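You operate a simulated robot arm through the tools that you are given. There is no shell and no other tool. Be economical: measure what you need, move in short steps, check, and stop when the job is done.

You run a simulated robot arm. Do the job below in one go: nothing can be reset, and whatever is moved stays where it is left.

TASK
Put the can marked "card" from the green top of unit two on top of the white crumpled sheet there. Take the white jar from the green top of unit two and put it on the grey top of unit three. Take the paper stack on the top of the binding bench and put it away on the top of the jog table. Put the green note pad on the grey board. Switch the bander switch on. Fetch the teal leaflets and set it on the top of the delivery. Fetch the tape roll from the top of the packing bench and set it on the white small pad. Put the sealed tin labelled "magenta" from the top of the binding bench on the white tile and the sealed tin marked "cyan" on the green mat on the packing bench. Any order will do. Set down upright: can, jar, green note pad.
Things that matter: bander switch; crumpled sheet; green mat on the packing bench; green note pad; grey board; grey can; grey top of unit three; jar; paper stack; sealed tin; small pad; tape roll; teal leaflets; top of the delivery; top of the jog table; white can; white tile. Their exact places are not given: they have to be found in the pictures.

Only the result counts: the job must be done as asked and must still hold three seconds after the hand-in. Knocking over, shifting, dropping, spilling or breaking anything else fails it.

THE ROBOT
A 7-joint arm with a vacuum gripper on a trunk, on a base that drives. Base frame: it is fixed to the floor where the robot stands at the start and does not move with it; the origin is under the middle of the robot, x ahead of it, y to its left, z up. Lengths are in mm, angles in degrees, forces in N, time in s.
With the tool pointing down near the work surface it reaches from about 140 to 820 mm from the robot's upright axis, wherever it stands. Its first joint turns from -166.0 to 166.0 degrees. Places, roughly: bander switch [-900, -7200, 1000]; crumpled sheet (6x12x4 cm) [900, 0, 1000]; green mat on the packing bench (58x18 cm) [-1740, -7260, 840]; green note pad (11x4x8 cm) [-200, -7600, 900]; grey board (32x26x1 cm) [800, -4500, 1000]; grey can, white can [750, 0, 1000]; grey top of unit three [2300, -1400, 1000]; jar [750, 0, 1000]; paper stack (8x15x5 cm) [100, -7600, 900]; sealed tin [1000, -7500, 1000]; small pad (10x8x2 cm) [-1800, -7300, 900]; tape roll (8x8x4 cm) [-1500, -7700, 900]; teal leaflets [-1000, -7250, 750]; top of the delivery (30x24 cm) [820, -4760, 900]; top of the jog table [-2000, 4200, 800]; white tile (12x12x2 cm) [600, -7600, 900]. Payload 1.88 kg.
Tool frame: the origin (TCP) lies in the middle of the cups' lips, and z points out of the cups. The gripper has 1 cup of 32 mm across, covering 32 by 32 mm (tool x, y); the bellows give 14 mm. With the vacuum on, a cup seals on a smooth face that it is pressed against (1 to 4 N); it does not hold porous or soft things. The pull reaches 41 N.
Orientation is told as [roll, pitch, yaw] about the base's x, y, z axes, in that order, counted from this pose: with the cups facing straight down, the tool's x points along the base's -x, its y along +y and its z along -z.

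THE INTERFACE
- The arm moves only by the tool step_arm. Its argument "series" is a list that holds one entry, the list of rows, each a list of 7 numbers: the shift along the tool's x, y, z in m, then the turn, a rotation vector about the tool's x, y, z in degrees, then the vacuum: 1 switches it on, -1 off. In form: [[[x, y, z, rx, ry, rz, valve], ...]]. A call has 1 to 12 rows; each row is the pose to reach, as a shift and turn from the pose commanded when the call began, along the tool's axes at that moment. Rows are played at 5 a second. More than 50 mm and 8.6 degrees between two rows, or a gripper value outside its range, and nothing of the call is played. A pose out of reach is approached as far as the arm can. The call stops where the force on the tool passes 40 N (or 10 N more than at its start, if that is more) or the arm is blocked; 0.2 s more then pass. The pull builds up within a second once a cup has sealed. Time passes only in rows, and 0.2 s behind the last, so rows that repeat a pose give it time. The reply holds the time, the measured pose of the TCP, the force on the tool along the base axes and the pull of the vacuum, in the units named above and with some noise, with the torque about the TCP (base axes, N m) and any sound that the robot's microphone picked up.
- Cameras (640 x 400 px; columns grow to the right, rows downward): "scene" is now at [27.9, 141, 1592]; the picture's right is [-0.26, -0.97, 0.00], its down [-0.46, 0.12, -0.88] and it looks along [0.85, -0.23, -0.47] (base axes); focal length 256 px, centre (320, 200). "wrist" rides on the gripper at [82, 14, -216] in the tool frame; the picture's right is [-0.17, 0.99, 0.00], its down [-0.91, -0.15, -0.37] and it looks along [-0.37, -0.06, 0.93] (tool axes); focal length 243 px, centre (320, 200).
- capture(camera): a new picture of that camera. No time passes.
- raise_lower(by): slides the trunk up (or, below 0, down) by that many mm; the arm and the scene camera ride with it, the base frame stays. It gives what a move gives, with no picture.
- steer(legs): drives the robot by 1 to 6 legs, each [ahead, left, turn to the left] in mm, mm and degrees, along the robot's own axes; the way and the turn of a leg run together, so that a leg with both is an arc; at most 1500 mm and 180 degrees a leg. The arm and the cameras ride along, it lands a little off, and it stops where it bumps. It gives what a move gives.
- aim_head(pan, tilt): turns the head with the scene camera to pan (to the left, within 155 degrees either way) and tilt (down, from -29 to 69), counted from straight ahead of the robot. It gives what a move gives.
- pixel_to_xyz(camera, pixels): for up to 12 pixels [column, row] of the newest picture of that camera ("zoom" is the newest enlarged one), the place [x, y, z] in the base frame of the surface seen there, good to about 2 mm. No time passes.
- close_up(camera, box): a new picture of the part [left, top, right, bottom] of that camera's present view, enlarged. No time passes.
- sign_off(): hands the job in; it is judged then, once.

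Go step by step. Measure first, check grasps and placings, and put right what went wrong. The budget is 329 turns and 216 pictures, counting those below and the enlarged ones. Unless the task says otherwise, let go and move clear before handing in, and close with one line.

The tools are called by a JSON object that holds its "name" and its "arguments". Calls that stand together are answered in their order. step_arm: Moves the arm, as the interface text tells. Its arguments: {"type":"object","properties":{"series":{"type":"array"}},"required":["series"]} The other tools are called the same way: raise_lower (by) slides the trunk up or down; steer (legs) drives the base; aim_head (pan, tilt) turns the head that bears the scene camera; capture (camera) takes a picture; pixel_to_xyz (camera, pixels) gives the place of the surface under pixels of a picture; close_up (camera, box) takes an enlarged picture of a part of a camera's view; sign_off () hands the job in.

At the start:

```text
t: 0.0
position: [439.9, 90.1, 1335.1]
orientation: [-0.1, 0.0, 0.1]
contact_force: [-1.1, 0.4, 0.5]
torque: [-0.01, 0.0, 0.03]
pull: 0.1
trunk travel left (down, up): [-525.0, 65.0]
robot x, y, heading: [-0.2, -3.9, -0.2]
head pan, tilt: [-15.0, 28.2]
```

scene: 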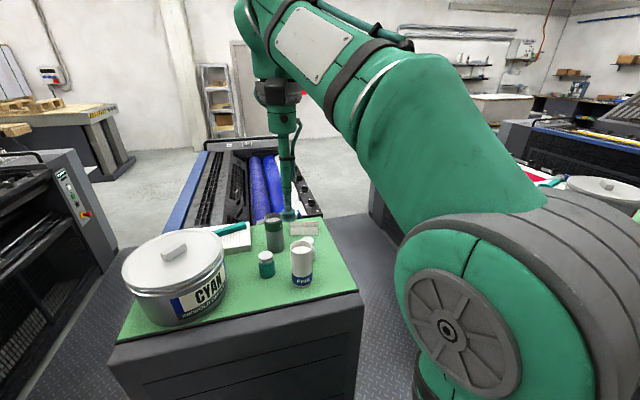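
wrist: 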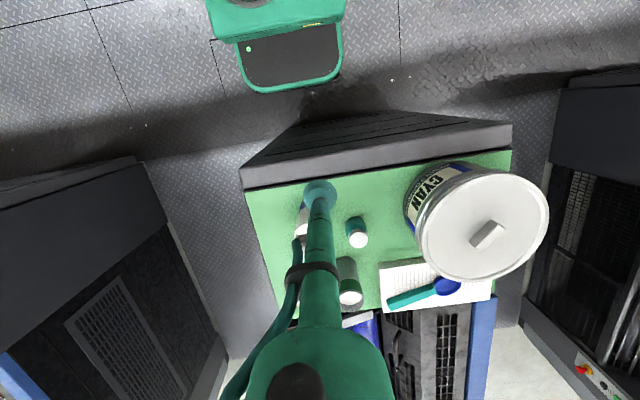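

The pictures show unit two's green top with a big CYAN tin, a notepad, a grey-green can, a teal jar and a white can. I'll enlarge the region to read the labels.

{"name": "close_up", "arguments": {"camera": "scene", "box": [200, 190, 360, 300]}}

{"name": "close_up", "arguments": {"camera": "wrist", "box": [240, 140, 520, 320]}}

```text
3.64 times, centred on (280, 245) of scene
```

zoom: 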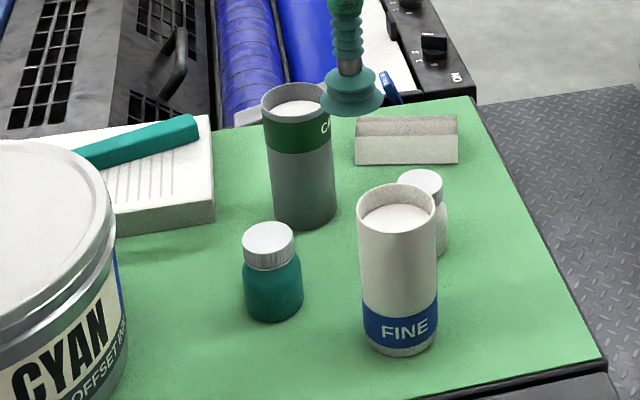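

```text
2.22 times, centred on (380, 230) of wrist
```

zoom: 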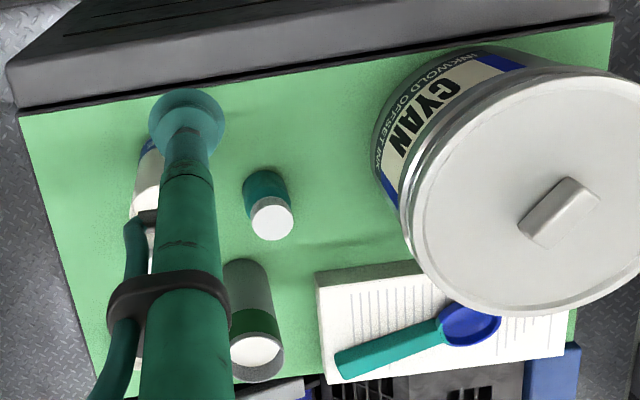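

The grey can with the green "CA…" band is the "card" one; a white jar hides behind the "fine" can. I'll re-zoom on the scene and measure.

{"name": "close_up", "arguments": {"camera": "scene", "box": [255, 205, 335, 255]}}

```text
8.00 times, centred on (295, 230) of scene
```

zoom: 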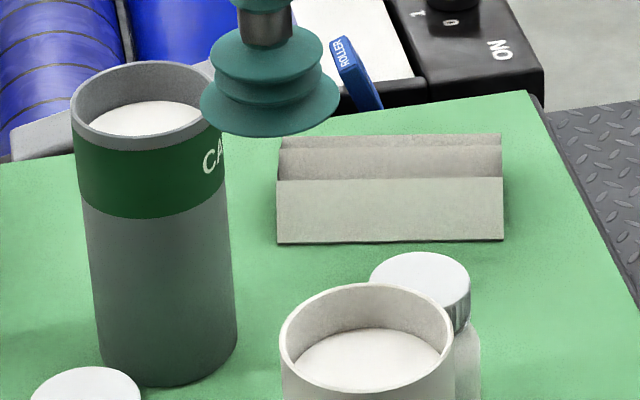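

{"name": "pixel_to_xyz", "arguments": {"camera": "zoom", "pixels": [[140, 120], [76, 98], [140, 146], [165, 300], [165, 375], [278, 240], [502, 240], [280, 180], [502, 180], [285, 140], [498, 140], [420, 275]]}}

{"name": "pixel_to_xyz", "arguments": {"camera": "zoom", "pixels": [[375, 370], [285, 350], [448, 360], [375, 288], [470, 300], [372, 275], [300, 160], [480, 160], [85, 385], [40, 300], [560, 300], [390, 210]]}}

```text
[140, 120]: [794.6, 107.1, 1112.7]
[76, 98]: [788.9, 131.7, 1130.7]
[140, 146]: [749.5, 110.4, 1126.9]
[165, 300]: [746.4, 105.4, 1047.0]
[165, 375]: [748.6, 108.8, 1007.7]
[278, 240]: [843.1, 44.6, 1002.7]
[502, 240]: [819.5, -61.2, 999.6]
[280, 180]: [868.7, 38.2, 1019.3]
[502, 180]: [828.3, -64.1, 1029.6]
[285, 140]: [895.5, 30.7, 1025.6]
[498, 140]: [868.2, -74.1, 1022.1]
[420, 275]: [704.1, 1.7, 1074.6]
```

```text
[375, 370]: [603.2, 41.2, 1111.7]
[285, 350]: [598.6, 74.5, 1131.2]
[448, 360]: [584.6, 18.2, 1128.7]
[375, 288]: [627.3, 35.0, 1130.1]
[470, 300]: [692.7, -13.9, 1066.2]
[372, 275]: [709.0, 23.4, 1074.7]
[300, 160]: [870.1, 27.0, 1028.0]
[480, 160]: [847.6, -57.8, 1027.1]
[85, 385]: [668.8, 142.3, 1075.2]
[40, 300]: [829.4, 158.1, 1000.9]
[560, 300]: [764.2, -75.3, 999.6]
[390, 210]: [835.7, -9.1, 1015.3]
```

The card can stands at about (778, 104), 60 mm wide and 1131 high, with contents recessed to z≈1113. The sheet is near (858, -14), and the white jar's lid near (702, 4, 1075). I'll move the tool over there at height to see with the wrist camera.

{"name": "step_arm", "arguments": {"series": [[[-0.048, 0, 0.01, 0, 0, 0, -1], [-0.096, 0, 0.02, 0, 0, 0, -1], [-0.144, 0, 0.03, 0, 0, 0, -1], [-0.192, 0, 0.04, 0, 0, 0, -1], [-0.24, 0, 0.05, 0, 0, 0, -1], [-0.28, 0, 0.06, 0, 0, 0, -1]]]}}

{"name": "capture", "arguments": {"camera": "wrist"}}

```text
t: 1.4
position: [683.2, 87.0, 1243.3]
orientation: [0.1, 0.0, 0.0]
contact_force: [-0.2, -0.3, -0.2]
torque: [-0.02, 0.01, -0.01]
pull: 0.1
out of reach, approached as far as the arm can: row 5, 6
trunk travel left (down, up): [-525.0, 65.0]
robot x, y, heading: [2.3, -0.1, 0.1]
head pan, tilt: [-15.0, 28.2]
```

```text
210 pictures are left
```

wrist: 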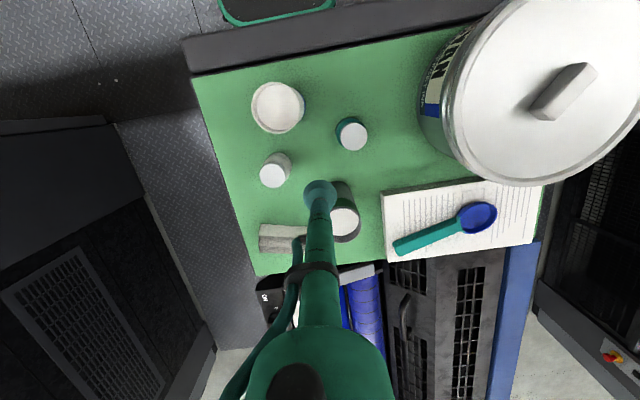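

At this height the reach ends near x=683; I'll lower the trunk by 80 to gain reach at work height, then try to go over the can.

{"name": "raise_lower", "arguments": {"by": -80}}

{"name": "step_arm", "arguments": {"series": [[[-0.03, 0.01, 0, 0, 0, 0, -1], [-0.06, 0.017, 0, 0, 0, 0, -1], [-0.095, 0.017, 0, 0, 0, 0, -1]]]}}

{"name": "capture", "arguments": {"camera": "wrist"}}

{"name": "capture", "arguments": {"camera": "scene"}}

```text
t: 2.6
position: [682.8, 85.6, 1164.9]
orientation: [0.0, -0.2, 0.0]
contact_force: [0.7, 0.8, 0.9]
torque: [0.0, -0.01, 0.02]
pull: 0.0
trunk travel left (down, up): [-445.0, 145.0]
robot x, y, heading: [1.6, -2.4, 0.0]
head pan, tilt: [-15.0, 28.2]
```

```text
t: 3.4
position: [704.2, 96.7, 1132.0]
orientation: [0.1, -0.4, 0.0]
contact_force: [-1.1, -0.2, 0.6]
torque: [0.0, -0.11, -0.01]
pull: 0.1
out of reach, approached as far as the arm can: row 1, 2, 3
trunk travel left (down, up): [-445.0, 145.0]
robot x, y, heading: [2.9, 1.5, 0.2]
head pan, tilt: [-15.0, 28.2]
```

```text
209 pictures are left
```

wrist: 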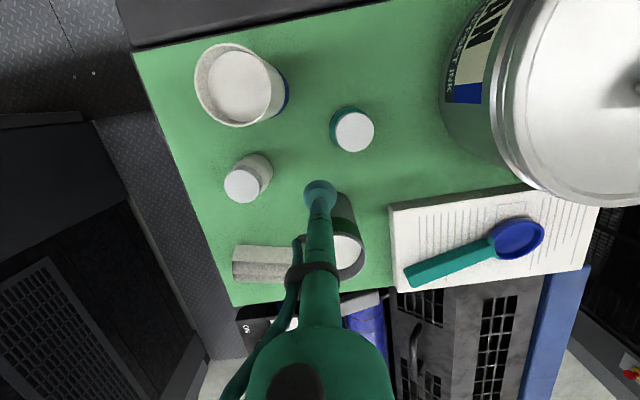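

```text
208 pictures are left
```

scene: 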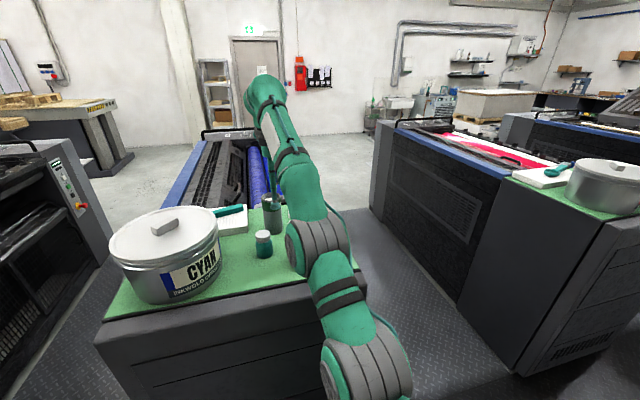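

The arm is stretched because the shoulder is low relative to the wrist, so I'll raise the trunk fully and lower the arm instead.

{"name": "raise_lower", "arguments": {"by": 140}}

{"name": "step_arm", "arguments": {"series": [[[0.02, 0, 0.03, 0, 0, 0, -1], [0.02, 0, 0.07, 0, 0, 0, -1], [0, 0, 0.1, 0, 0, 0, -1], [-0.03, 0.005, 0.11, 0, 0, 0, -1], [-0.06, 0.007, 0.11, 0, 0, 0, -1], [-0.074, 0.007, 0.11, 0, 0, 0, -1]]]}}

{"name": "capture", "arguments": {"camera": "wrist"}}

```text
t: 5.0
position: [706.1, 96.4, 1270.1]
orientation: [0.0, 0.0, 0.0]
contact_force: [0.6, -0.5, -0.2]
torque: [0.0, -0.01, 0.0]
pull: 0.1
trunk travel left (down, up): [-585.0, 5.0]
robot x, y, heading: [-0.7, 3.2, 0.3]
head pan, tilt: [-15.0, 28.2]
```

```text
t: 6.4
position: [771.1, 106.3, 1156.0]
orientation: [0.0, 0.3, 0.0]
contact_force: [1.4, -0.1, 0.1]
torque: [-0.02, 0.23, -0.03]
pull: 0.1
out of reach, approached as far as the arm can: row 6
trunk travel left (down, up): [-585.0, 5.0]
robot x, y, heading: [-2.9, 1.9, -0.3]
head pan, tilt: [-15.0, 28.2]
```

```text
207 pictures are left
```

wrist: 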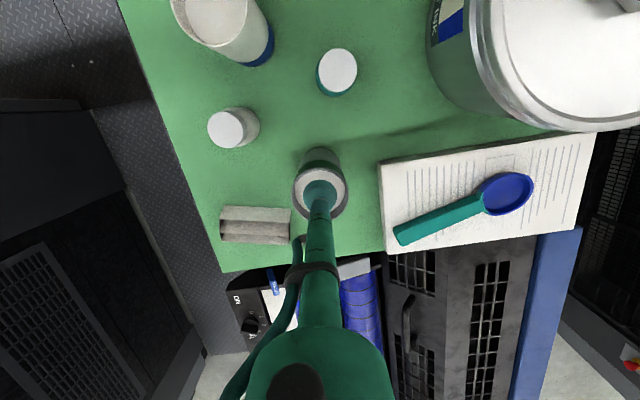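

Reach ends near x=771 and the sheet lies at x≈858, so the base has to come closer. I'll look down at the gap between base and unit.

{"name": "step_arm", "arguments": {"series": [[[0.02, 0, -0.04, 0, 0, 0, -1], [0.06, 0, -0.07, 0, 0, 0, -1], [0.1, 0, -0.1, 0, 0, 0, -1]]]}}

{"name": "aim_head", "arguments": {"pan": 25, "tilt": 69}}

{"name": "capture", "arguments": {"camera": "scene"}}

```text
t: 7.2
position: [660.9, 105.1, 1264.7]
orientation: [0.1, -0.4, 0.0]
contact_force: [-0.8, -0.9, 0.3]
torque: [0.04, -0.29, -0.02]
pull: 0.0
trunk travel left (down, up): [-585.0, 5.0]
robot x, y, heading: [-2.1, -0.6, -0.1]
head pan, tilt: [-15.0, 28.2]
```

```text
t: 8.3
position: [667.0, 105.1, 1256.3]
orientation: [0.1, 0.2, 0.1]
contact_force: [-0.3, 0.5, 0.2]
torque: [-0.01, 0.01, -0.02]
pull: 0.1
trunk travel left (down, up): [-585.0, 5.0]
robot x, y, heading: [2.6, 2.8, 0.1]
head pan, tilt: [25.0, 68.8]
```

```text
206 pictures are left
```

scene: 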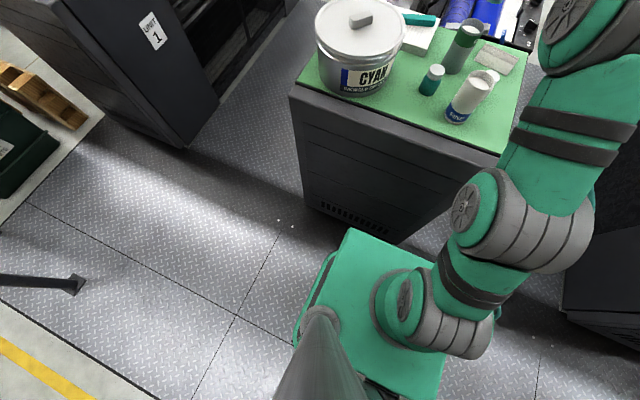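

{"name": "pixel_to_xyz", "arguments": {"camera": "scene", "pixels": [[350, 230], [440, 262], [325, 250], [300, 345], [390, 238], [310, 200], [292, 90], [498, 150], [340, 235], [325, 270], [280, 230]]}}

```text
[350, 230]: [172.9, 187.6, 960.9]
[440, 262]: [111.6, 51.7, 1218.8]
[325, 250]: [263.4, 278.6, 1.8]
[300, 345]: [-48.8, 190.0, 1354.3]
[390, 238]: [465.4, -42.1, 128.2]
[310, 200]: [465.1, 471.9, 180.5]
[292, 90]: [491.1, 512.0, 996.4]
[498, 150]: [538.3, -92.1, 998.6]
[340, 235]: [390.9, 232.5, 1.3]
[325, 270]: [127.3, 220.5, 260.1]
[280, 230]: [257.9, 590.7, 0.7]
```

The unit's front is at x≈465–490 and the robot's front is at most ~270, so driving ahead 130 is safe.

{"name": "steer", "arguments": {"legs": [[130, 0, 0]]}}

{"name": "aim_head", "arguments": {"pan": 0, "tilt": 45}}

{"name": "capture", "arguments": {"camera": "scene"}}

{"name": "capture", "arguments": {"camera": "wrist"}}

```text
t: 9.6
position: [795.5, 105.8, 1259.1]
orientation: [0.0, 0.0, 0.1]
contact_force: [0.8, -0.5, 0.4]
torque: [0.02, 0.02, -0.05]
pull: 0.1
trunk travel left (down, up): [-585.0, 5.0]
robot x, y, heading: [130.3, 0.9, 0.3]
head pan, tilt: [25.0, 68.8]
```

```text
t: 10.5
position: [795.2, 105.7, 1259.6]
orientation: [0.1, 0.0, 0.1]
contact_force: [-0.1, -0.3, -0.4]
torque: [-0.01, -0.01, 0.02]
pull: 0.1
trunk travel left (down, up): [-585.0, 5.0]
robot x, y, heading: [128.6, 1.5, 0.4]
head pan, tilt: [0.0, 45.0]
```

```text
205 pictures are left
```

scene: 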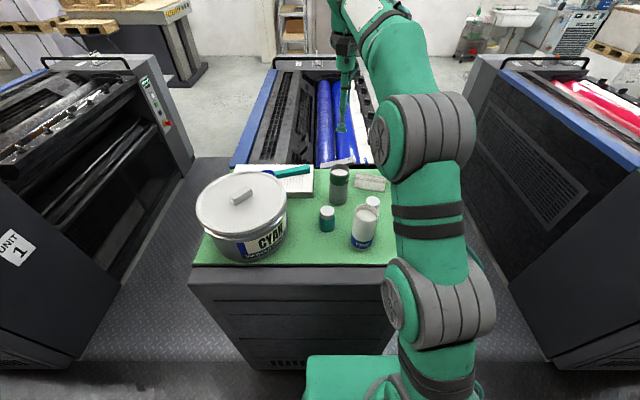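

```text
204 pictures are left
```

wrist: 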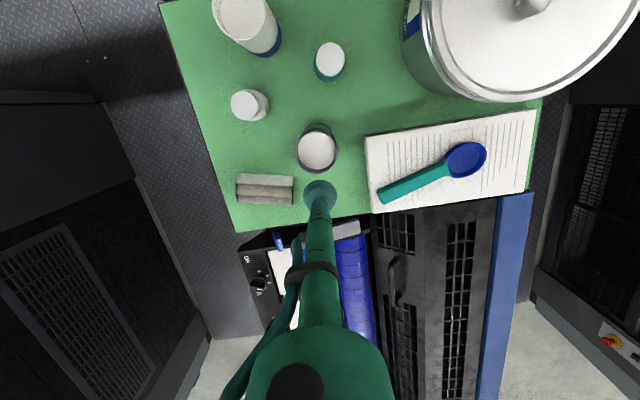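

Now the can's top is visible at wrist (317,148) and the sheet at (265,188); I'll zoom and measure both.

{"name": "close_up", "arguments": {"camera": "wrist", "box": [220, 75, 380, 215]}}

{"name": "pixel_to_xyz", "arguments": {"camera": "wrist", "pixels": [[317, 151], [298, 148], [337, 148], [317, 170], [317, 127], [250, 105], [234, 105], [264, 105], [240, 190], [292, 178], [290, 205], [265, 188]]}}

```text
2.86 times, centred on (300, 145) of wrist
```

zoom: 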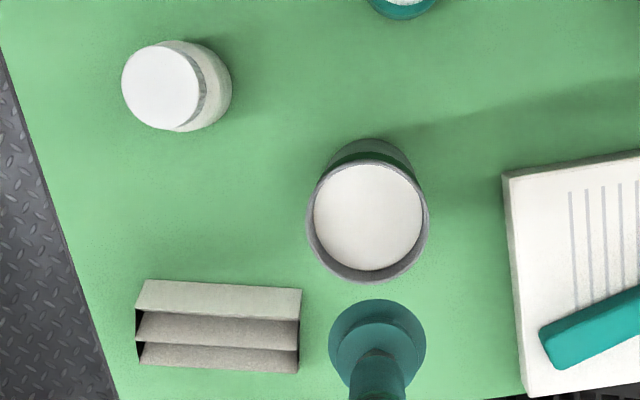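

```text
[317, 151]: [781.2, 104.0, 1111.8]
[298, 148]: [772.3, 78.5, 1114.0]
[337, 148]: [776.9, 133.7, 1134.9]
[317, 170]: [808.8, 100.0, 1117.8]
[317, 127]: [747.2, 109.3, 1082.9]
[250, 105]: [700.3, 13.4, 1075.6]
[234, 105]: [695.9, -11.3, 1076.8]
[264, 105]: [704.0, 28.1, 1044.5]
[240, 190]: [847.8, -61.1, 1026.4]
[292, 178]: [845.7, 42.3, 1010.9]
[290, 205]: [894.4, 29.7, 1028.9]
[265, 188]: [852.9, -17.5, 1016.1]
```

The can's centre is at about (779,105), the contents at z≈1112. I'll lower to just above and inspect.

{"name": "step_arm", "arguments": {"series": [[[0.016, 0, 0.04, 0, 0, 0, -1], [0.016, 0, 0.08, 0, 0, 0, -1], [0.016, 0, 0.11, 0, 0, 0, -1], [0.016, 0, 0.11, 0, 0, 0, -1]]]}}

{"name": "close_up", "arguments": {"camera": "wrist", "box": [240, 110, 400, 250]}}

{"name": "close_up", "arguments": {"camera": "scene", "box": [300, 130, 400, 220]}}

```text
t: 11.5
position: [779.2, 106.2, 1148.9]
orientation: [0.0, 0.0, 0.0]
contact_force: [0.3, 0.3, -0.3]
torque: [0.0, 0.0, 0.05]
pull: 0.0
trunk travel left (down, up): [-585.0, 5.0]
robot x, y, heading: [130.5, 2.9, 0.1]
head pan, tilt: [0.0, 45.0]
```

```text
2.86 times, centred on (320, 180) of wrist
```

zoom: 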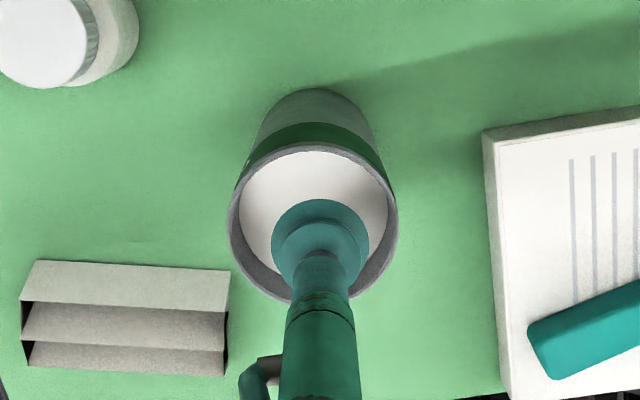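

```text
4.44 times, centred on (350, 175) of scene
```

zoom: 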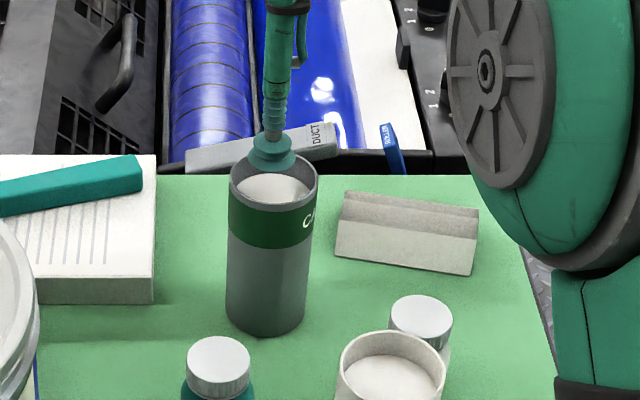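

The cup is centred over the can's mouth. I'll lower onto the contents with vacuum on in small steps to test for a seal.

{"name": "step_arm", "arguments": {"series": [[[0, 0, 0.025, 0, 0, 0, 1], [0, 0, 0.034, 0, 0, 0, 1], [0, 0, 0.038, 0, 0, 0, 1], [0, 0, 0.04, 0, 0, 0, 1], [0, 0, 0.041, 0, 0, 0, 1], [0, 0, 0.041, 0, 0, 0, 1], [0, 0, 0.041, 0, 0, 0, 1]]]}}

```text
t: 12.5
position: [781.9, 106.3, 1116.6]
orientation: [0.1, -1.0, 0.2]
contact_force: [-2.5, -0.2, 12.1]
torque: [-0.05, -0.03, -0.03]
pull: 40.8
trunk travel left (down, up): [-585.0, 5.0]
robot x, y, heading: [130.3, 0.3, 0.4]
head pan, tilt: [0.0, 45.0]
stopped in row 4: the force on the tool passed its limit at 42 N (the readings are from after the stop); the commanded pose is now the measured one
```

It sealed (pull 40.8). I'll lift gently and check the load.

{"name": "step_arm", "arguments": {"series": [[[0, 0, -0.005, 0, 0, 0, 1], [0, 0, -0.02, 0, 0, 0, 1], [0, 0, -0.045, 0, 0, 0, 1], [0, 0, -0.07, 0, 0, 0, 1], [0, 0, -0.07, 0, 0, 0, 1]]]}}

{"name": "close_up", "arguments": {"camera": "scene", "box": [280, 100, 420, 240]}}

{"name": "capture", "arguments": {"camera": "wrist"}}

```text
t: 13.7
position: [780.8, 106.7, 1184.8]
orientation: [0.2, -0.6, 0.1]
contact_force: [-0.4, -0.3, -1.0]
torque: [0.0, 0.05, 0.04]
pull: 40.1
trunk travel left (down, up): [-585.0, 5.0]
robot x, y, heading: [132.7, 2.8, 0.1]
head pan, tilt: [0.0, 45.0]
```

```text
2.86 times, centred on (350, 170) of scene
```

zoom: 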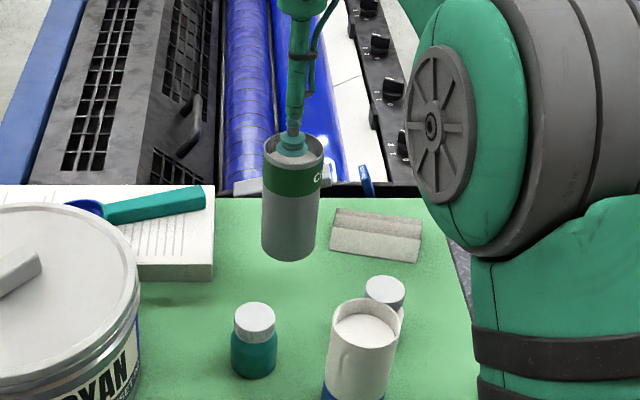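

```text
199 pictures are left
```

wrist: 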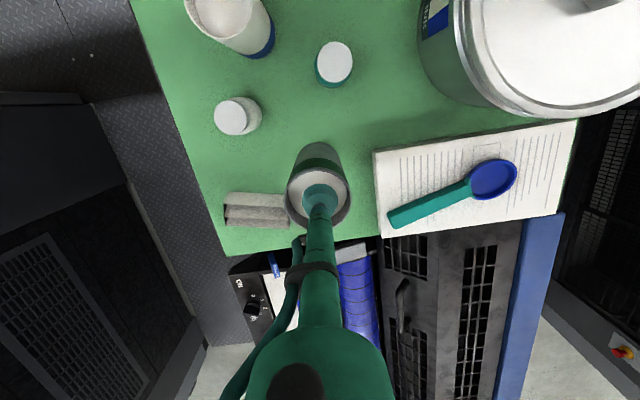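

Can held, bottom at about z 1069. Now I'll measure the sheet's ridges in detail.

{"name": "close_up", "arguments": {"camera": "wrist", "box": [210, 175, 310, 245]}}

```text
5.71 times, centred on (260, 210) of wrist
```

zoom: 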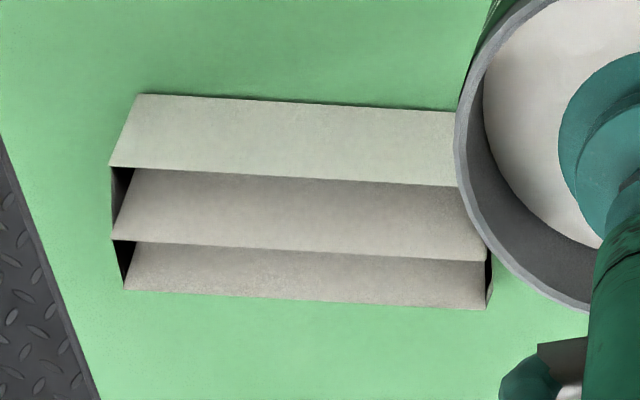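

{"name": "pixel_to_xyz", "arguments": {"camera": "zoom", "pixels": [[140, 98], [116, 162], [440, 178], [450, 118], [116, 236], [478, 256], [126, 286], [485, 304], [300, 140], [300, 205], [300, 245], [300, 180]]}}

```text
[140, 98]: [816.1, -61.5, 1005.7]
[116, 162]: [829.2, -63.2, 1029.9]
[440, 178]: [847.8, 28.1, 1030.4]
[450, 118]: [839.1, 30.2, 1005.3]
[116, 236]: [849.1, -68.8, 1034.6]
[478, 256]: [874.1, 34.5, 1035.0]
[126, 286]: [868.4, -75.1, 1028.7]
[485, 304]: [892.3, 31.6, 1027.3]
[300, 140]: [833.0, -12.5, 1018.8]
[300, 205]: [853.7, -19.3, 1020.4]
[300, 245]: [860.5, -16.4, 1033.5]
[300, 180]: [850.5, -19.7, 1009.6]
```

The sheet is a low zigzag with ridges at z≈1030/1035/1028 and its centre near (855,-18). I'll carry the can over it.

{"name": "step_arm", "arguments": {"series": [[[-0.016, -0.025, 0.0, 0, 0, 0, 1], [-0.036, -0.06, 0.004, 0, 0, 0, 1], [-0.056, -0.095, 0.008, 0, 0, 0, 1], [-0.074, -0.125, 0.012, 0, 0, 0, 1], [-0.074, -0.125, 0.012, 0, 0, 0, 1]]]}}

{"name": "capture", "arguments": {"camera": "wrist"}}

{"name": "close_up", "arguments": {"camera": "scene", "box": [300, 100, 440, 220]}}

```text
t: 14.9
position: [855.7, -19.4, 1173.4]
orientation: [0.1, -0.7, 0.0]
contact_force: [-0.3, -0.7, -1.7]
torque: [0.03, 0.05, 0.0]
pull: 40.7
trunk travel left (down, up): [-585.0, 5.0]
robot x, y, heading: [130.5, 2.2, 0.0]
head pan, tilt: [0.0, 45.0]
```

```text
197 pictures are left
```

wrist: 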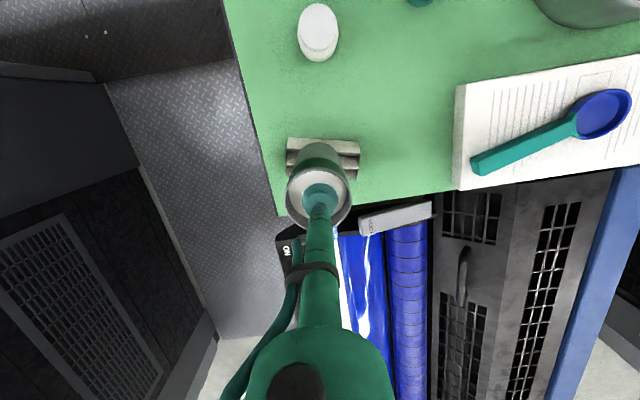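

```text
3.33 times, centred on (370, 160) of scene
```

zoom: 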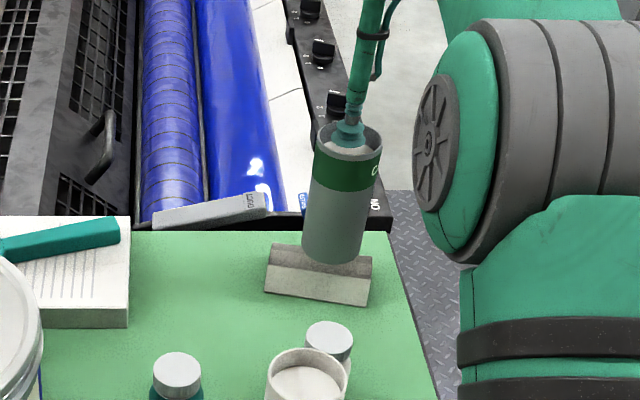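

The can hangs over the middle of the sheet with its bottom ~22 mm above the ridges. I'll lower slowly and watch the force.

{"name": "step_arm", "arguments": {"series": [[[0, 0, 0.01, 0, 0, 0, 1], [0, 0, 0.016, 0, 0, 0, 1], [0, 0, 0.02, 0, 0, 0, 1], [0, 0, 0.022, 0, 0, 0, 1], [0, 0, 0.022, 0, 0, 0, 1]]]}}

```text
t: 16.1
position: [856.1, -19.0, 1152.8]
orientation: [0.0, -0.7, 0.1]
contact_force: [-0.8, 0.0, 3.1]
torque: [-0.07, 0.0, -0.01]
pull: 40.5
trunk travel left (down, up): [-585.0, 5.0]
robot x, y, heading: [132.0, 1.4, 0.1]
head pan, tilt: [0.0, 45.0]
```

Contact is made (+3 N). I'll settle 1 mm more, hold, and look.

{"name": "step_arm", "arguments": {"series": [[[0, 0, 0.001, 0, 0, 0, 1], [0, 0, 0.002, 0, 0, 0, 1], [0, 0, 0.002, 0, 0, 0, 1]]]}}

{"name": "close_up", "arguments": {"camera": "scene", "box": [320, 120, 420, 210]}}

```text
t: 16.9
position: [854.5, -19.6, 1152.5]
orientation: [0.1, -0.9, 0.1]
contact_force: [0.1, -1.1, 15.2]
torque: [-0.05, -0.14, 0.01]
pull: 40.5
trunk travel left (down, up): [-585.0, 5.0]
robot x, y, heading: [130.5, -0.2, 0.3]
head pan, tilt: [0.0, 45.0]
```

```text
4.44 times, centred on (370, 165) of scene
```

zoom: 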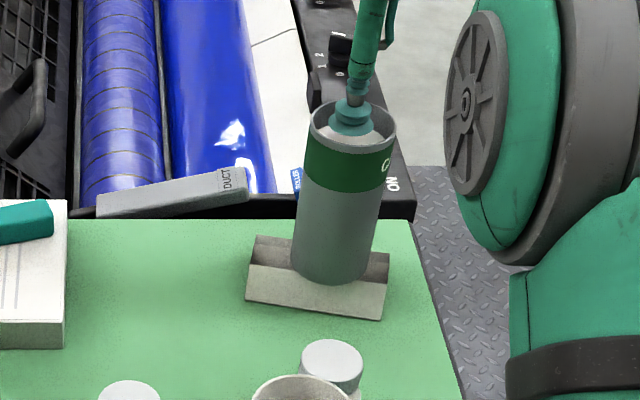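

The support is firm. I'll ease the pressure, release the vacuum while the cup still stays inside the mouth as a guard, and check whether the can stands.

{"name": "step_arm", "arguments": {"series": [[[0, 0, -0.001, 0, 0, 0, 1], [0, 0, -0.001, 0, 0, 0, -1], [0, 0, -0.001, 0, 0, 0, -1], [0, 0, -0.002, 0, 0, 0, -1], [0, 0, -0.004, 0, 0, 0, -1], [0, 0, -0.006, 0, 0, 0, -1], [0, 0, -0.008, 0, 0, 0, -1], [0, 0, -0.008, 0, 0, 0, -1]]]}}

{"name": "close_up", "arguments": {"camera": "scene", "box": [320, 120, 420, 210]}}

{"name": "capture", "arguments": {"camera": "wrist"}}

```text
t: 18.7
position: [855.6, -18.0, 1157.5]
orientation: [0.1, -0.6, 0.2]
contact_force: [0.0, -0.5, 3.2]
torque: [-0.01, -0.04, 0.01]
pull: 0.1
trunk travel left (down, up): [-585.0, 5.0]
robot x, y, heading: [132.2, 1.4, 0.1]
head pan, tilt: [0.0, 45.0]
```

```text
4.44 times, centred on (370, 165) of scene
```

zoom: 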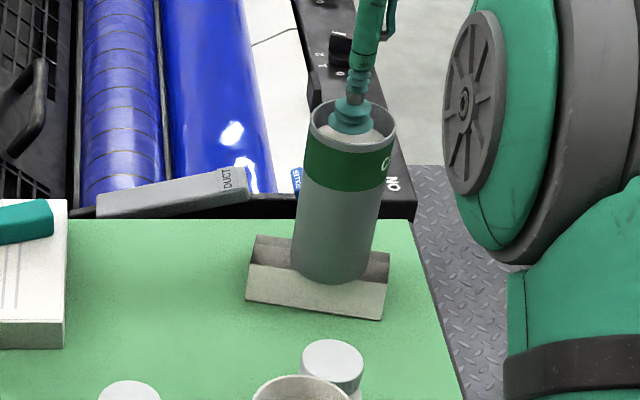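

```text
193 pictures are left
```

wrist: 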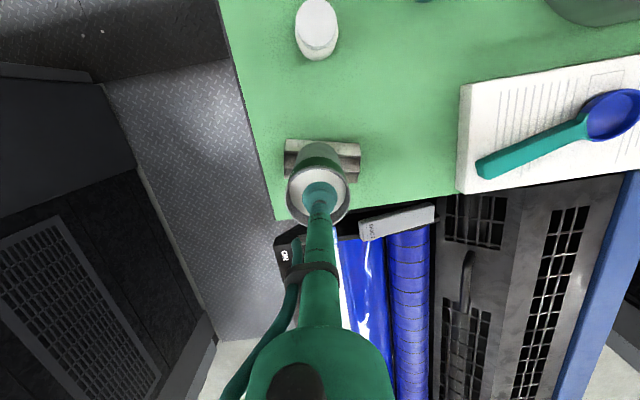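

Released; the bellows still touch lightly. I'll rise further in small steps and check it stays upright.

{"name": "step_arm", "arguments": {"series": [[[0, 0, -0.004, 0, 0, 0, -1], [0, 0, -0.008, 0, 0, 0, -1], [0, 0, -0.012, 0, 0, 0, -1], [0, 0, -0.012, 0, 0, 0, -1], [0, 0, -0.012, 0, 0, 0, -1]]]}}

{"name": "close_up", "arguments": {"camera": "scene", "box": [320, 120, 420, 210]}}

```text
t: 19.9
position: [854.5, -17.9, 1168.4]
orientation: [0.1, -0.7, 0.1]
contact_force: [0.0, 0.6, -0.4]
torque: [-0.01, -0.03, -0.03]
pull: 0.1
trunk travel left (down, up): [-585.0, 5.0]
robot x, y, heading: [129.3, 1.3, 0.0]
head pan, tilt: [0.0, 45.0]
```

```text
4.44 times, centred on (370, 165) of scene
```

zoom: 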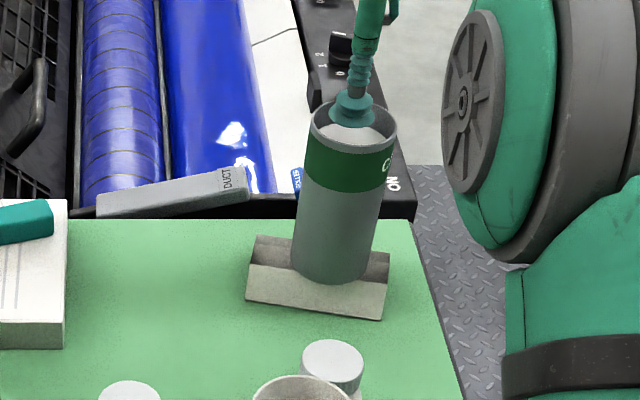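

The can stands upright on the sheet. I'll rise clear and move over the white jar near (700, 4).

{"name": "step_arm", "arguments": {"series": [[[0, 0, -0.012, 0, 0, 0, -1], [0, 0, -0.02, 0, 0, 0, -1], [0.035, 0.005, -0.025, 0, 0, 0, -1], [0.07, 0.01, -0.025, 0, 0, 0, -1], [0.105, 0.015, -0.02, 0, 0, 0, -1], [0.14, 0.02, -0.01, 0, 0, 0, -1], [0.14, 0.02, 0.0, 0, 0, 0, -1]]]}}

{"name": "capture", "arguments": {"camera": "wrist"}}

{"name": "close_up", "arguments": {"camera": "scene", "box": [300, 120, 440, 260]}}

```text
t: 21.5
position: [715.5, 3.2, 1168.6]
orientation: [0.1, -0.7, 0.1]
contact_force: [0.1, 0.7, 0.8]
torque: [0.0, -0.03, -0.01]
pull: 0.1
trunk travel left (down, up): [-585.0, 5.0]
robot x, y, heading: [133.2, -1.4, 0.1]
head pan, tilt: [0.0, 45.0]
```

```text
191 pictures are left
```

wrist: 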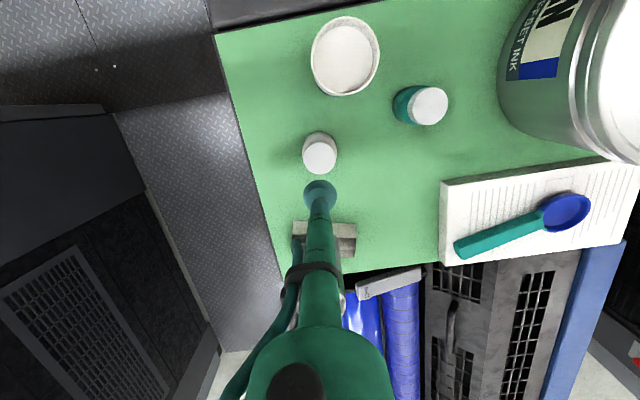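

```text
2.86 times, centred on (370, 190) of scene
```

zoom: 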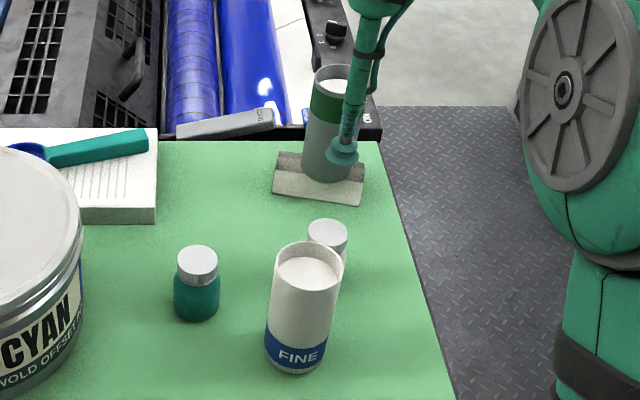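

The jar lid's top is at wrist (320,156). Measure its centre.

{"name": "pixel_to_xyz", "arguments": {"camera": "wrist", "pixels": [[320, 157], [306, 155], [334, 155], [320, 170], [320, 143]]}}

```text
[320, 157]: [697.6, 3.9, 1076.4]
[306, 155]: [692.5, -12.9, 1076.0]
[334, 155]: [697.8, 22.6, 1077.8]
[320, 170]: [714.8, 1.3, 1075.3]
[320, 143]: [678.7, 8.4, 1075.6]
```

Centre (697, 4.5), lid at 1076. I'll descend with vacuum on.

{"name": "step_arm", "arguments": {"series": [[[0.018, 0.001, 0.04, 0, 0, 0, -1], [0.018, 0.001, 0.075, 0, 0, 0, 1], [0.018, 0.001, 0.084, 0, 0, 0, 1], [0.018, 0.001, 0.087, 0, 0, 0, 1], [0.018, 0.001, 0.089, 0, 0, 0, 1], [0.018, 0.001, 0.091, 0, 0, 0, 1], [0.018, 0.001, 0.092, 0, 0, 0, 1], [0.018, 0.001, 0.093, 0, 0, 0, 1], [0.018, 0.001, 0.093, 0, 0, 0, 1], [0.018, 0.001, 0.093, 0, 0, 0, 1]]]}}

```text
t: 23.7
position: [698.8, 2.9, 1076.3]
orientation: [0.1, -0.7, 0.1]
contact_force: [0.7, -0.5, 4.2]
torque: [-0.02, 0.03, 0.0]
pull: 40.4
trunk travel left (down, up): [-585.0, 5.0]
robot x, y, heading: [130.8, 1.0, -0.0]
head pan, tilt: [0.0, 45.0]
```

Sealed (pull 40.4). Lift and check, and look at the road toward unit three.

{"name": "step_arm", "arguments": {"series": [[[0, 0, -0.01, 0, 0, 0, 1], [0, 0, -0.04, 0, 0, 0, 1], [0, 0, -0.09, 0, 0, 0, 1], [0.05, 0, -0.13, 0, 0, 0, 1], [0.1, 0, -0.17, 0, 0, 0, 1], [0.15, 0, -0.21, 0, 0, 0, 1]]]}}

{"name": "capture", "arguments": {"camera": "wrist"}}

{"name": "aim_head", "arguments": {"pan": -45, "tilt": 30}}

{"name": "capture", "arguments": {"camera": "scene"}}

```text
refused: row 4 steps farther than a row can; nothing moved
```

```text
189 pictures are left
```

wrist: 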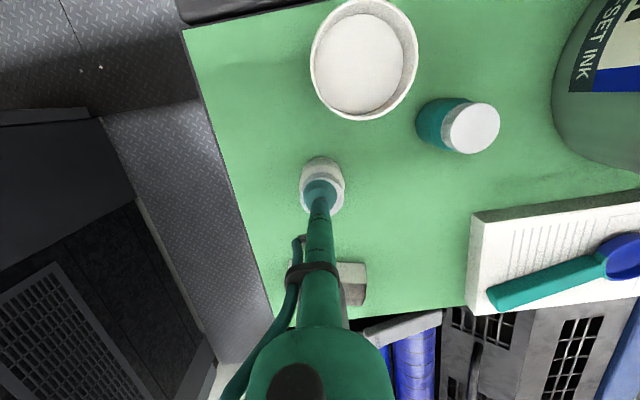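

```text
t: 24.8
position: [697.4, 2.5, 1074.9]
orientation: [0.1, -0.7, 0.1]
contact_force: [1.1, -0.8, 2.3]
torque: [-0.09, -0.04, 0.0]
pull: 40.4
trunk travel left (down, up): [-585.0, 5.0]
robot x, y, heading: [129.2, 2.6, 0.1]
head pan, tilt: [-45.0, 30.0]
```

```text
188 pictures are left
```

scene: 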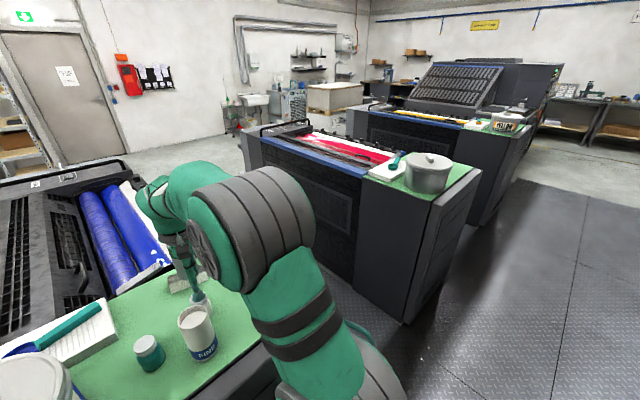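

The rows were spaced too far; resend with smaller steps. I'll also measure unit three's surfaces in the scene picture.

{"name": "step_arm", "arguments": {"series": [[[0, 0, -0.01, 0, 0, 0, 1], [0, 0, -0.04, 0, 0, 0, 1], [0, 0, -0.08, 0, 0, 0, 1], [0.03, 0, -0.115, 0, 0, 0, 1], [0.06, 0, -0.15, 0, 0, 0, 1], [0.09, 0, -0.185, 0, 0, 0, 1], [0.13, 0, -0.21, 0, 0, 0, 1], [0.17, 0, -0.23, 0, 0, 0, 1]]]}}

{"name": "pixel_to_xyz", "arguments": {"camera": "scene", "pixels": [[290, 125], [310, 122], [375, 165], [350, 150], [430, 200], [470, 180], [260, 135], [500, 115], [370, 108], [330, 110], [305, 140]]}}

{"name": "aim_head", "arguments": {"pan": -50, "tilt": 20}}

{"name": "capture", "arguments": {"camera": "scene"}}

```text
t: 26.6
position: [523.7, 1.9, 1302.6]
orientation: [0.1, -0.6, 0.1]
contact_force: [-0.1, 0.1, -0.5]
torque: [0.0, -0.02, -0.02]
pull: 40.8
trunk travel left (down, up): [-585.0, 5.0]
robot x, y, heading: [131.9, 2.5, 0.1]
head pan, tilt: [-45.0, 30.0]
```

```text
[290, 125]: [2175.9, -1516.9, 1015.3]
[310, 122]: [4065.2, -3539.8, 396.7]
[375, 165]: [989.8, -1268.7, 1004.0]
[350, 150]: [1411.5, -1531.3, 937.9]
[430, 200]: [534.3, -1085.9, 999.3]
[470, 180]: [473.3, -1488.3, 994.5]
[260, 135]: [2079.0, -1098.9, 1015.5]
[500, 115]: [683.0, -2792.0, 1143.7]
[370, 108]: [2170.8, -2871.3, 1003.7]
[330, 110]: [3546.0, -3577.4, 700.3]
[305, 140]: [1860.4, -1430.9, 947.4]
```

```text
t: 27.3
position: [525.8, 2.4, 1302.6]
orientation: [0.1, -0.6, 0.1]
contact_force: [1.0, -0.7, -1.5]
torque: [0.03, 0.0, 0.02]
pull: 40.3
trunk travel left (down, up): [-585.0, 5.0]
robot x, y, heading: [129.5, -1.6, 0.1]
head pan, tilt: [-50.0, 20.0]
```

```text
187 pictures are left
```

scene: 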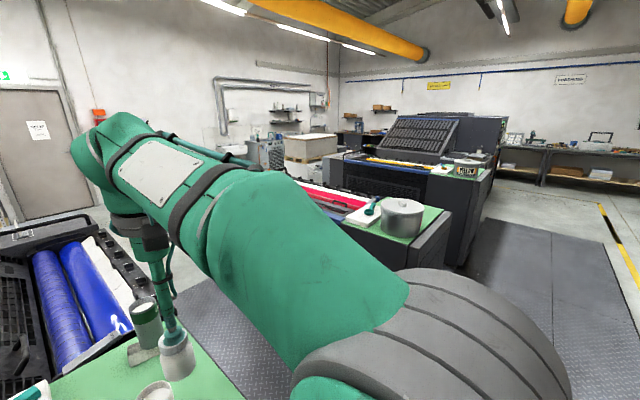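

The jar is held and lifted. Unit three spans y≈-1086…-1700 and its grey top is at the far end (x≈2100–2300), so I'll back up slightly, slide right into line with the aisle and look along it.

{"name": "steer", "arguments": {"legs": [[-80, 0, 0], [0, -600, 0]]}}

{"name": "aim_head", "arguments": {"pan": 0, "tilt": 35}}

{"name": "capture", "arguments": {"camera": "scene"}}

```text
t: 31.4
position: [445.6, -597.3, 1303.3]
orientation: [0.1, -0.6, -0.2]
contact_force: [-0.1, -0.3, -0.5]
torque: [-0.01, 0.02, 0.01]
pull: 40.1
trunk travel left (down, up): [-585.0, 5.0]
robot x, y, heading: [50.3, -600.9, -0.1]
head pan, tilt: [-50.0, 20.0]
```

```text
t: 32.5
position: [445.4, -597.7, 1301.7]
orientation: [0.2, -0.6, -0.1]
contact_force: [-0.1, -0.3, -0.6]
torque: [0.0, 0.0, -0.04]
pull: 39.9
trunk travel left (down, up): [-585.0, 5.0]
robot x, y, heading: [49.1, -599.0, 0.2]
head pan, tilt: [0.0, 35.0]
```

```text
186 pictures are left
```

scene: 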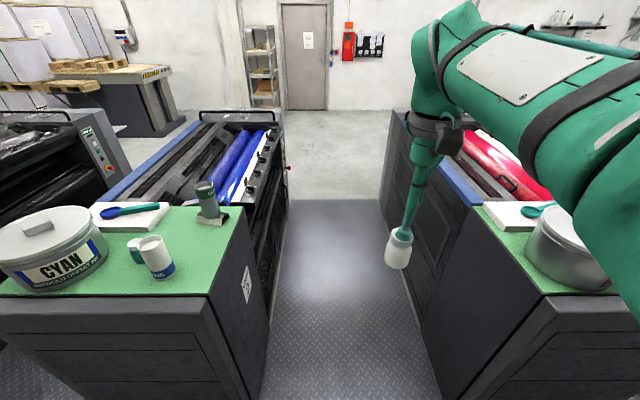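

The aisle is clear and the can still stands. Drive down it.

{"name": "steer", "arguments": {"legs": [[1400, 0, 0]]}}

{"name": "aim_head", "arguments": {"pan": -45, "tilt": 35}}

{"name": "capture", "arguments": {"camera": "scene"}}

```text
t: 39.5
position: [1848.1, -590.4, 1302.9]
orientation: [0.1, -0.7, 0.4]
contact_force: [0.3, -0.7, -1.5]
torque: [0.02, 0.0, -0.01]
pull: 40.5
trunk travel left (down, up): [-585.0, 5.0]
robot x, y, heading: [1452.8, -595.7, 0.5]
head pan, tilt: [0.0, 35.0]
```

```text
t: 40.6
position: [1847.9, -590.6, 1302.7]
orientation: [0.1, -0.6, 0.4]
contact_force: [0.9, 0.7, -0.3]
torque: [-0.03, 0.02, 0.02]
pull: 41.1
trunk travel left (down, up): [-585.0, 5.0]
robot x, y, heading: [1453.6, -591.1, 0.3]
head pan, tilt: [-45.0, 35.0]
```

```text
185 pictures are left
```

scene: 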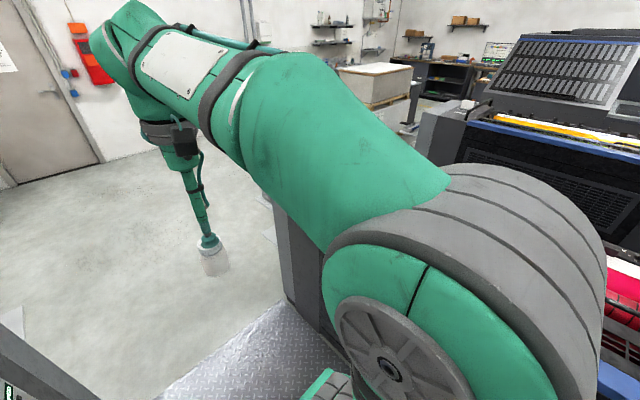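

I'll go on to x≈2350, then turn right 90° to face unit three's far end.

{"name": "steer", "arguments": {"legs": [[900, 0, 0], [0, 0, -90]]}}

{"name": "aim_head", "arguments": {"pan": 0, "tilt": 40}}

{"name": "capture", "arguments": {"camera": "scene"}}

{"name": "capture", "arguments": {"camera": "wrist"}}

```text
t: 49.2
position: [2354.5, -987.7, 1302.4]
orientation: [0.0, -0.6, -90.1]
contact_force: [-0.2, 0.2, -1.4]
torque: [-0.01, 0.02, 0.02]
pull: 40.4
trunk travel left (down, up): [-585.0, 5.0]
robot x, y, heading: [2351.9, -595.4, -90.3]
head pan, tilt: [-45.0, 35.0]
```

```text
t: 50.3
position: [2353.9, -988.7, 1303.5]
orientation: [0.1, -0.6, -90.1]
contact_force: [-0.2, 0.6, -1.2]
torque: [-0.01, -0.03, -0.01]
pull: 40.9
trunk travel left (down, up): [-585.0, 5.0]
robot x, y, heading: [2355.7, -594.1, -90.3]
head pan, tilt: [0.0, 40.0]
```

```text
184 pictures are left
```

scene: 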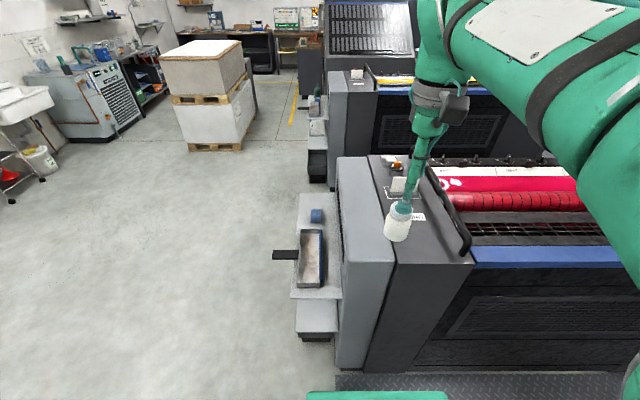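

```text
183 pictures are left
```

wrist: 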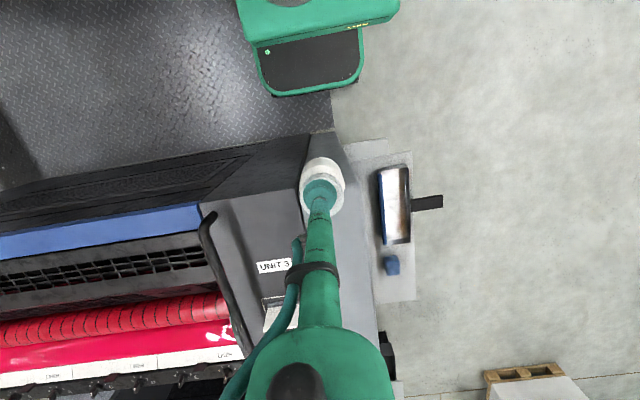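

Unit three's grey top lies under the jar at wrist columns 210–300. I'll measure its extents and free area.

{"name": "pixel_to_xyz", "arguments": {"camera": "wrist", "pixels": [[215, 205], [300, 192], [250, 230], [285, 230], [225, 225], [275, 300], [265, 268], [290, 345], [350, 240], [365, 320], [300, 160]]}}

{"name": "pixel_to_xyz", "arguments": {"camera": "scene", "pixels": [[400, 185], [410, 216], [378, 175], [420, 245], [385, 220], [400, 160], [450, 230], [345, 175], [390, 250]]}}

```text
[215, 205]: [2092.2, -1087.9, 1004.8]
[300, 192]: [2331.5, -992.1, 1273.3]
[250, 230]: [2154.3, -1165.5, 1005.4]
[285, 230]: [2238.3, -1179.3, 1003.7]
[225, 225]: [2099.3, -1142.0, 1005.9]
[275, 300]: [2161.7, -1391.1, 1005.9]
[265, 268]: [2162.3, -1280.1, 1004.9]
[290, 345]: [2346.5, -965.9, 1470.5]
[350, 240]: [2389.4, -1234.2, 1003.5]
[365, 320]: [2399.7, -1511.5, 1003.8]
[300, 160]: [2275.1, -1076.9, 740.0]
```

```text
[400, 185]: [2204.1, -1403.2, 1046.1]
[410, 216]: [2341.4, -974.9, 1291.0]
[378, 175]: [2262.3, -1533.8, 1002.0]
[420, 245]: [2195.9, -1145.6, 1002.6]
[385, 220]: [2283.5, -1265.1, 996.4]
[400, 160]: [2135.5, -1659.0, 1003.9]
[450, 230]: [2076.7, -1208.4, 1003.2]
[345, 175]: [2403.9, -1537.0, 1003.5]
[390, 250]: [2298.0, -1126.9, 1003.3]
```

{"name": "close_up", "arguments": {"camera": "scene", "box": [320, 140, 490, 290]}}

{"name": "close_up", "arguments": {"camera": "wrist", "box": [190, 120, 420, 390]}}

```text
2.67 times, centred on (405, 215) of scene
```

zoom: 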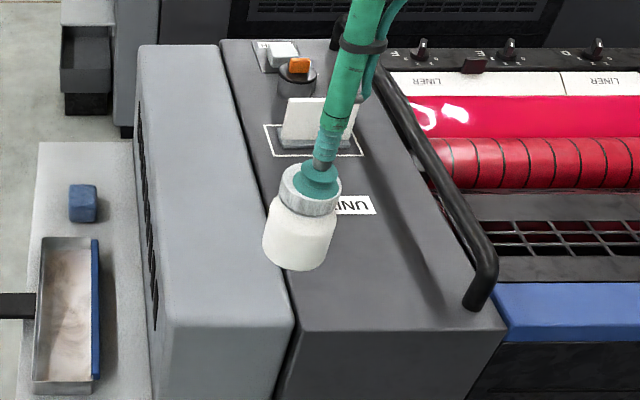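

```text
1.48 times, centred on (305, 255) of wrist
```

zoom: 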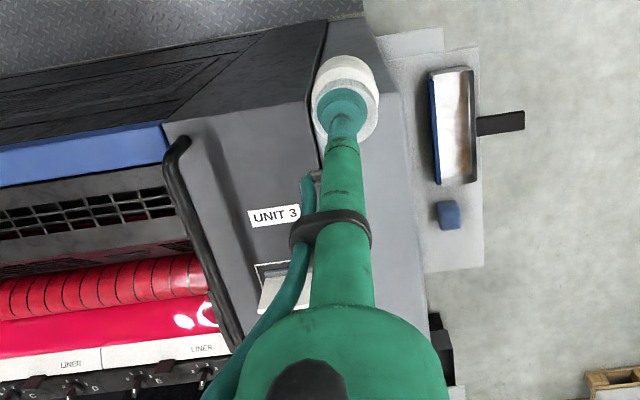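

Two level grey surfaces meet here: the dark top with the UNIT 3 label and a lighter cover outside it. I'll measure their boundaries.

{"name": "pixel_to_xyz", "arguments": {"camera": "zoom", "pixels": [[315, 135], [319, 165], [326, 165], [360, 160], [395, 100], [403, 160], [410, 250], [270, 215], [262, 265], [170, 130], [300, 100], [312, 110]]}}

{"name": "pixel_to_xyz", "arguments": {"camera": "scene", "pixels": [[398, 266], [372, 260], [420, 262], [360, 165], [375, 155], [401, 190], [430, 185], [402, 200], [440, 250], [340, 165], [357, 150]]}}

```text
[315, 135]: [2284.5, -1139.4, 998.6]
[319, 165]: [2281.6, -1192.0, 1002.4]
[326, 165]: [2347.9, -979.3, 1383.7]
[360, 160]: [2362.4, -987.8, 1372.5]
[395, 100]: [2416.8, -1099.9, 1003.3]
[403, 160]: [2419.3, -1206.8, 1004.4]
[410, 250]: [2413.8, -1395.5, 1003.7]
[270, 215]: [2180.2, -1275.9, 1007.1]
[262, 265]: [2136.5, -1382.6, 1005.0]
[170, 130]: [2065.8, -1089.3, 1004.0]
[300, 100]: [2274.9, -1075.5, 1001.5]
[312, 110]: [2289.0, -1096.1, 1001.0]
```

```text
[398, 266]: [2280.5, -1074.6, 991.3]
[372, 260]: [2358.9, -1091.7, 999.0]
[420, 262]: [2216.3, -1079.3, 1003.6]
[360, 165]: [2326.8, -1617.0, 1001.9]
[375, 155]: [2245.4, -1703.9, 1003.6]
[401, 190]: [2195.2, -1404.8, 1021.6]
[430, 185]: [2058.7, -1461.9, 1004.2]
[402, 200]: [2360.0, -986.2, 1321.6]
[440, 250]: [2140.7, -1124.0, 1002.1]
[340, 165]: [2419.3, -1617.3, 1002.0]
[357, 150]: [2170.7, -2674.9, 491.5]
```

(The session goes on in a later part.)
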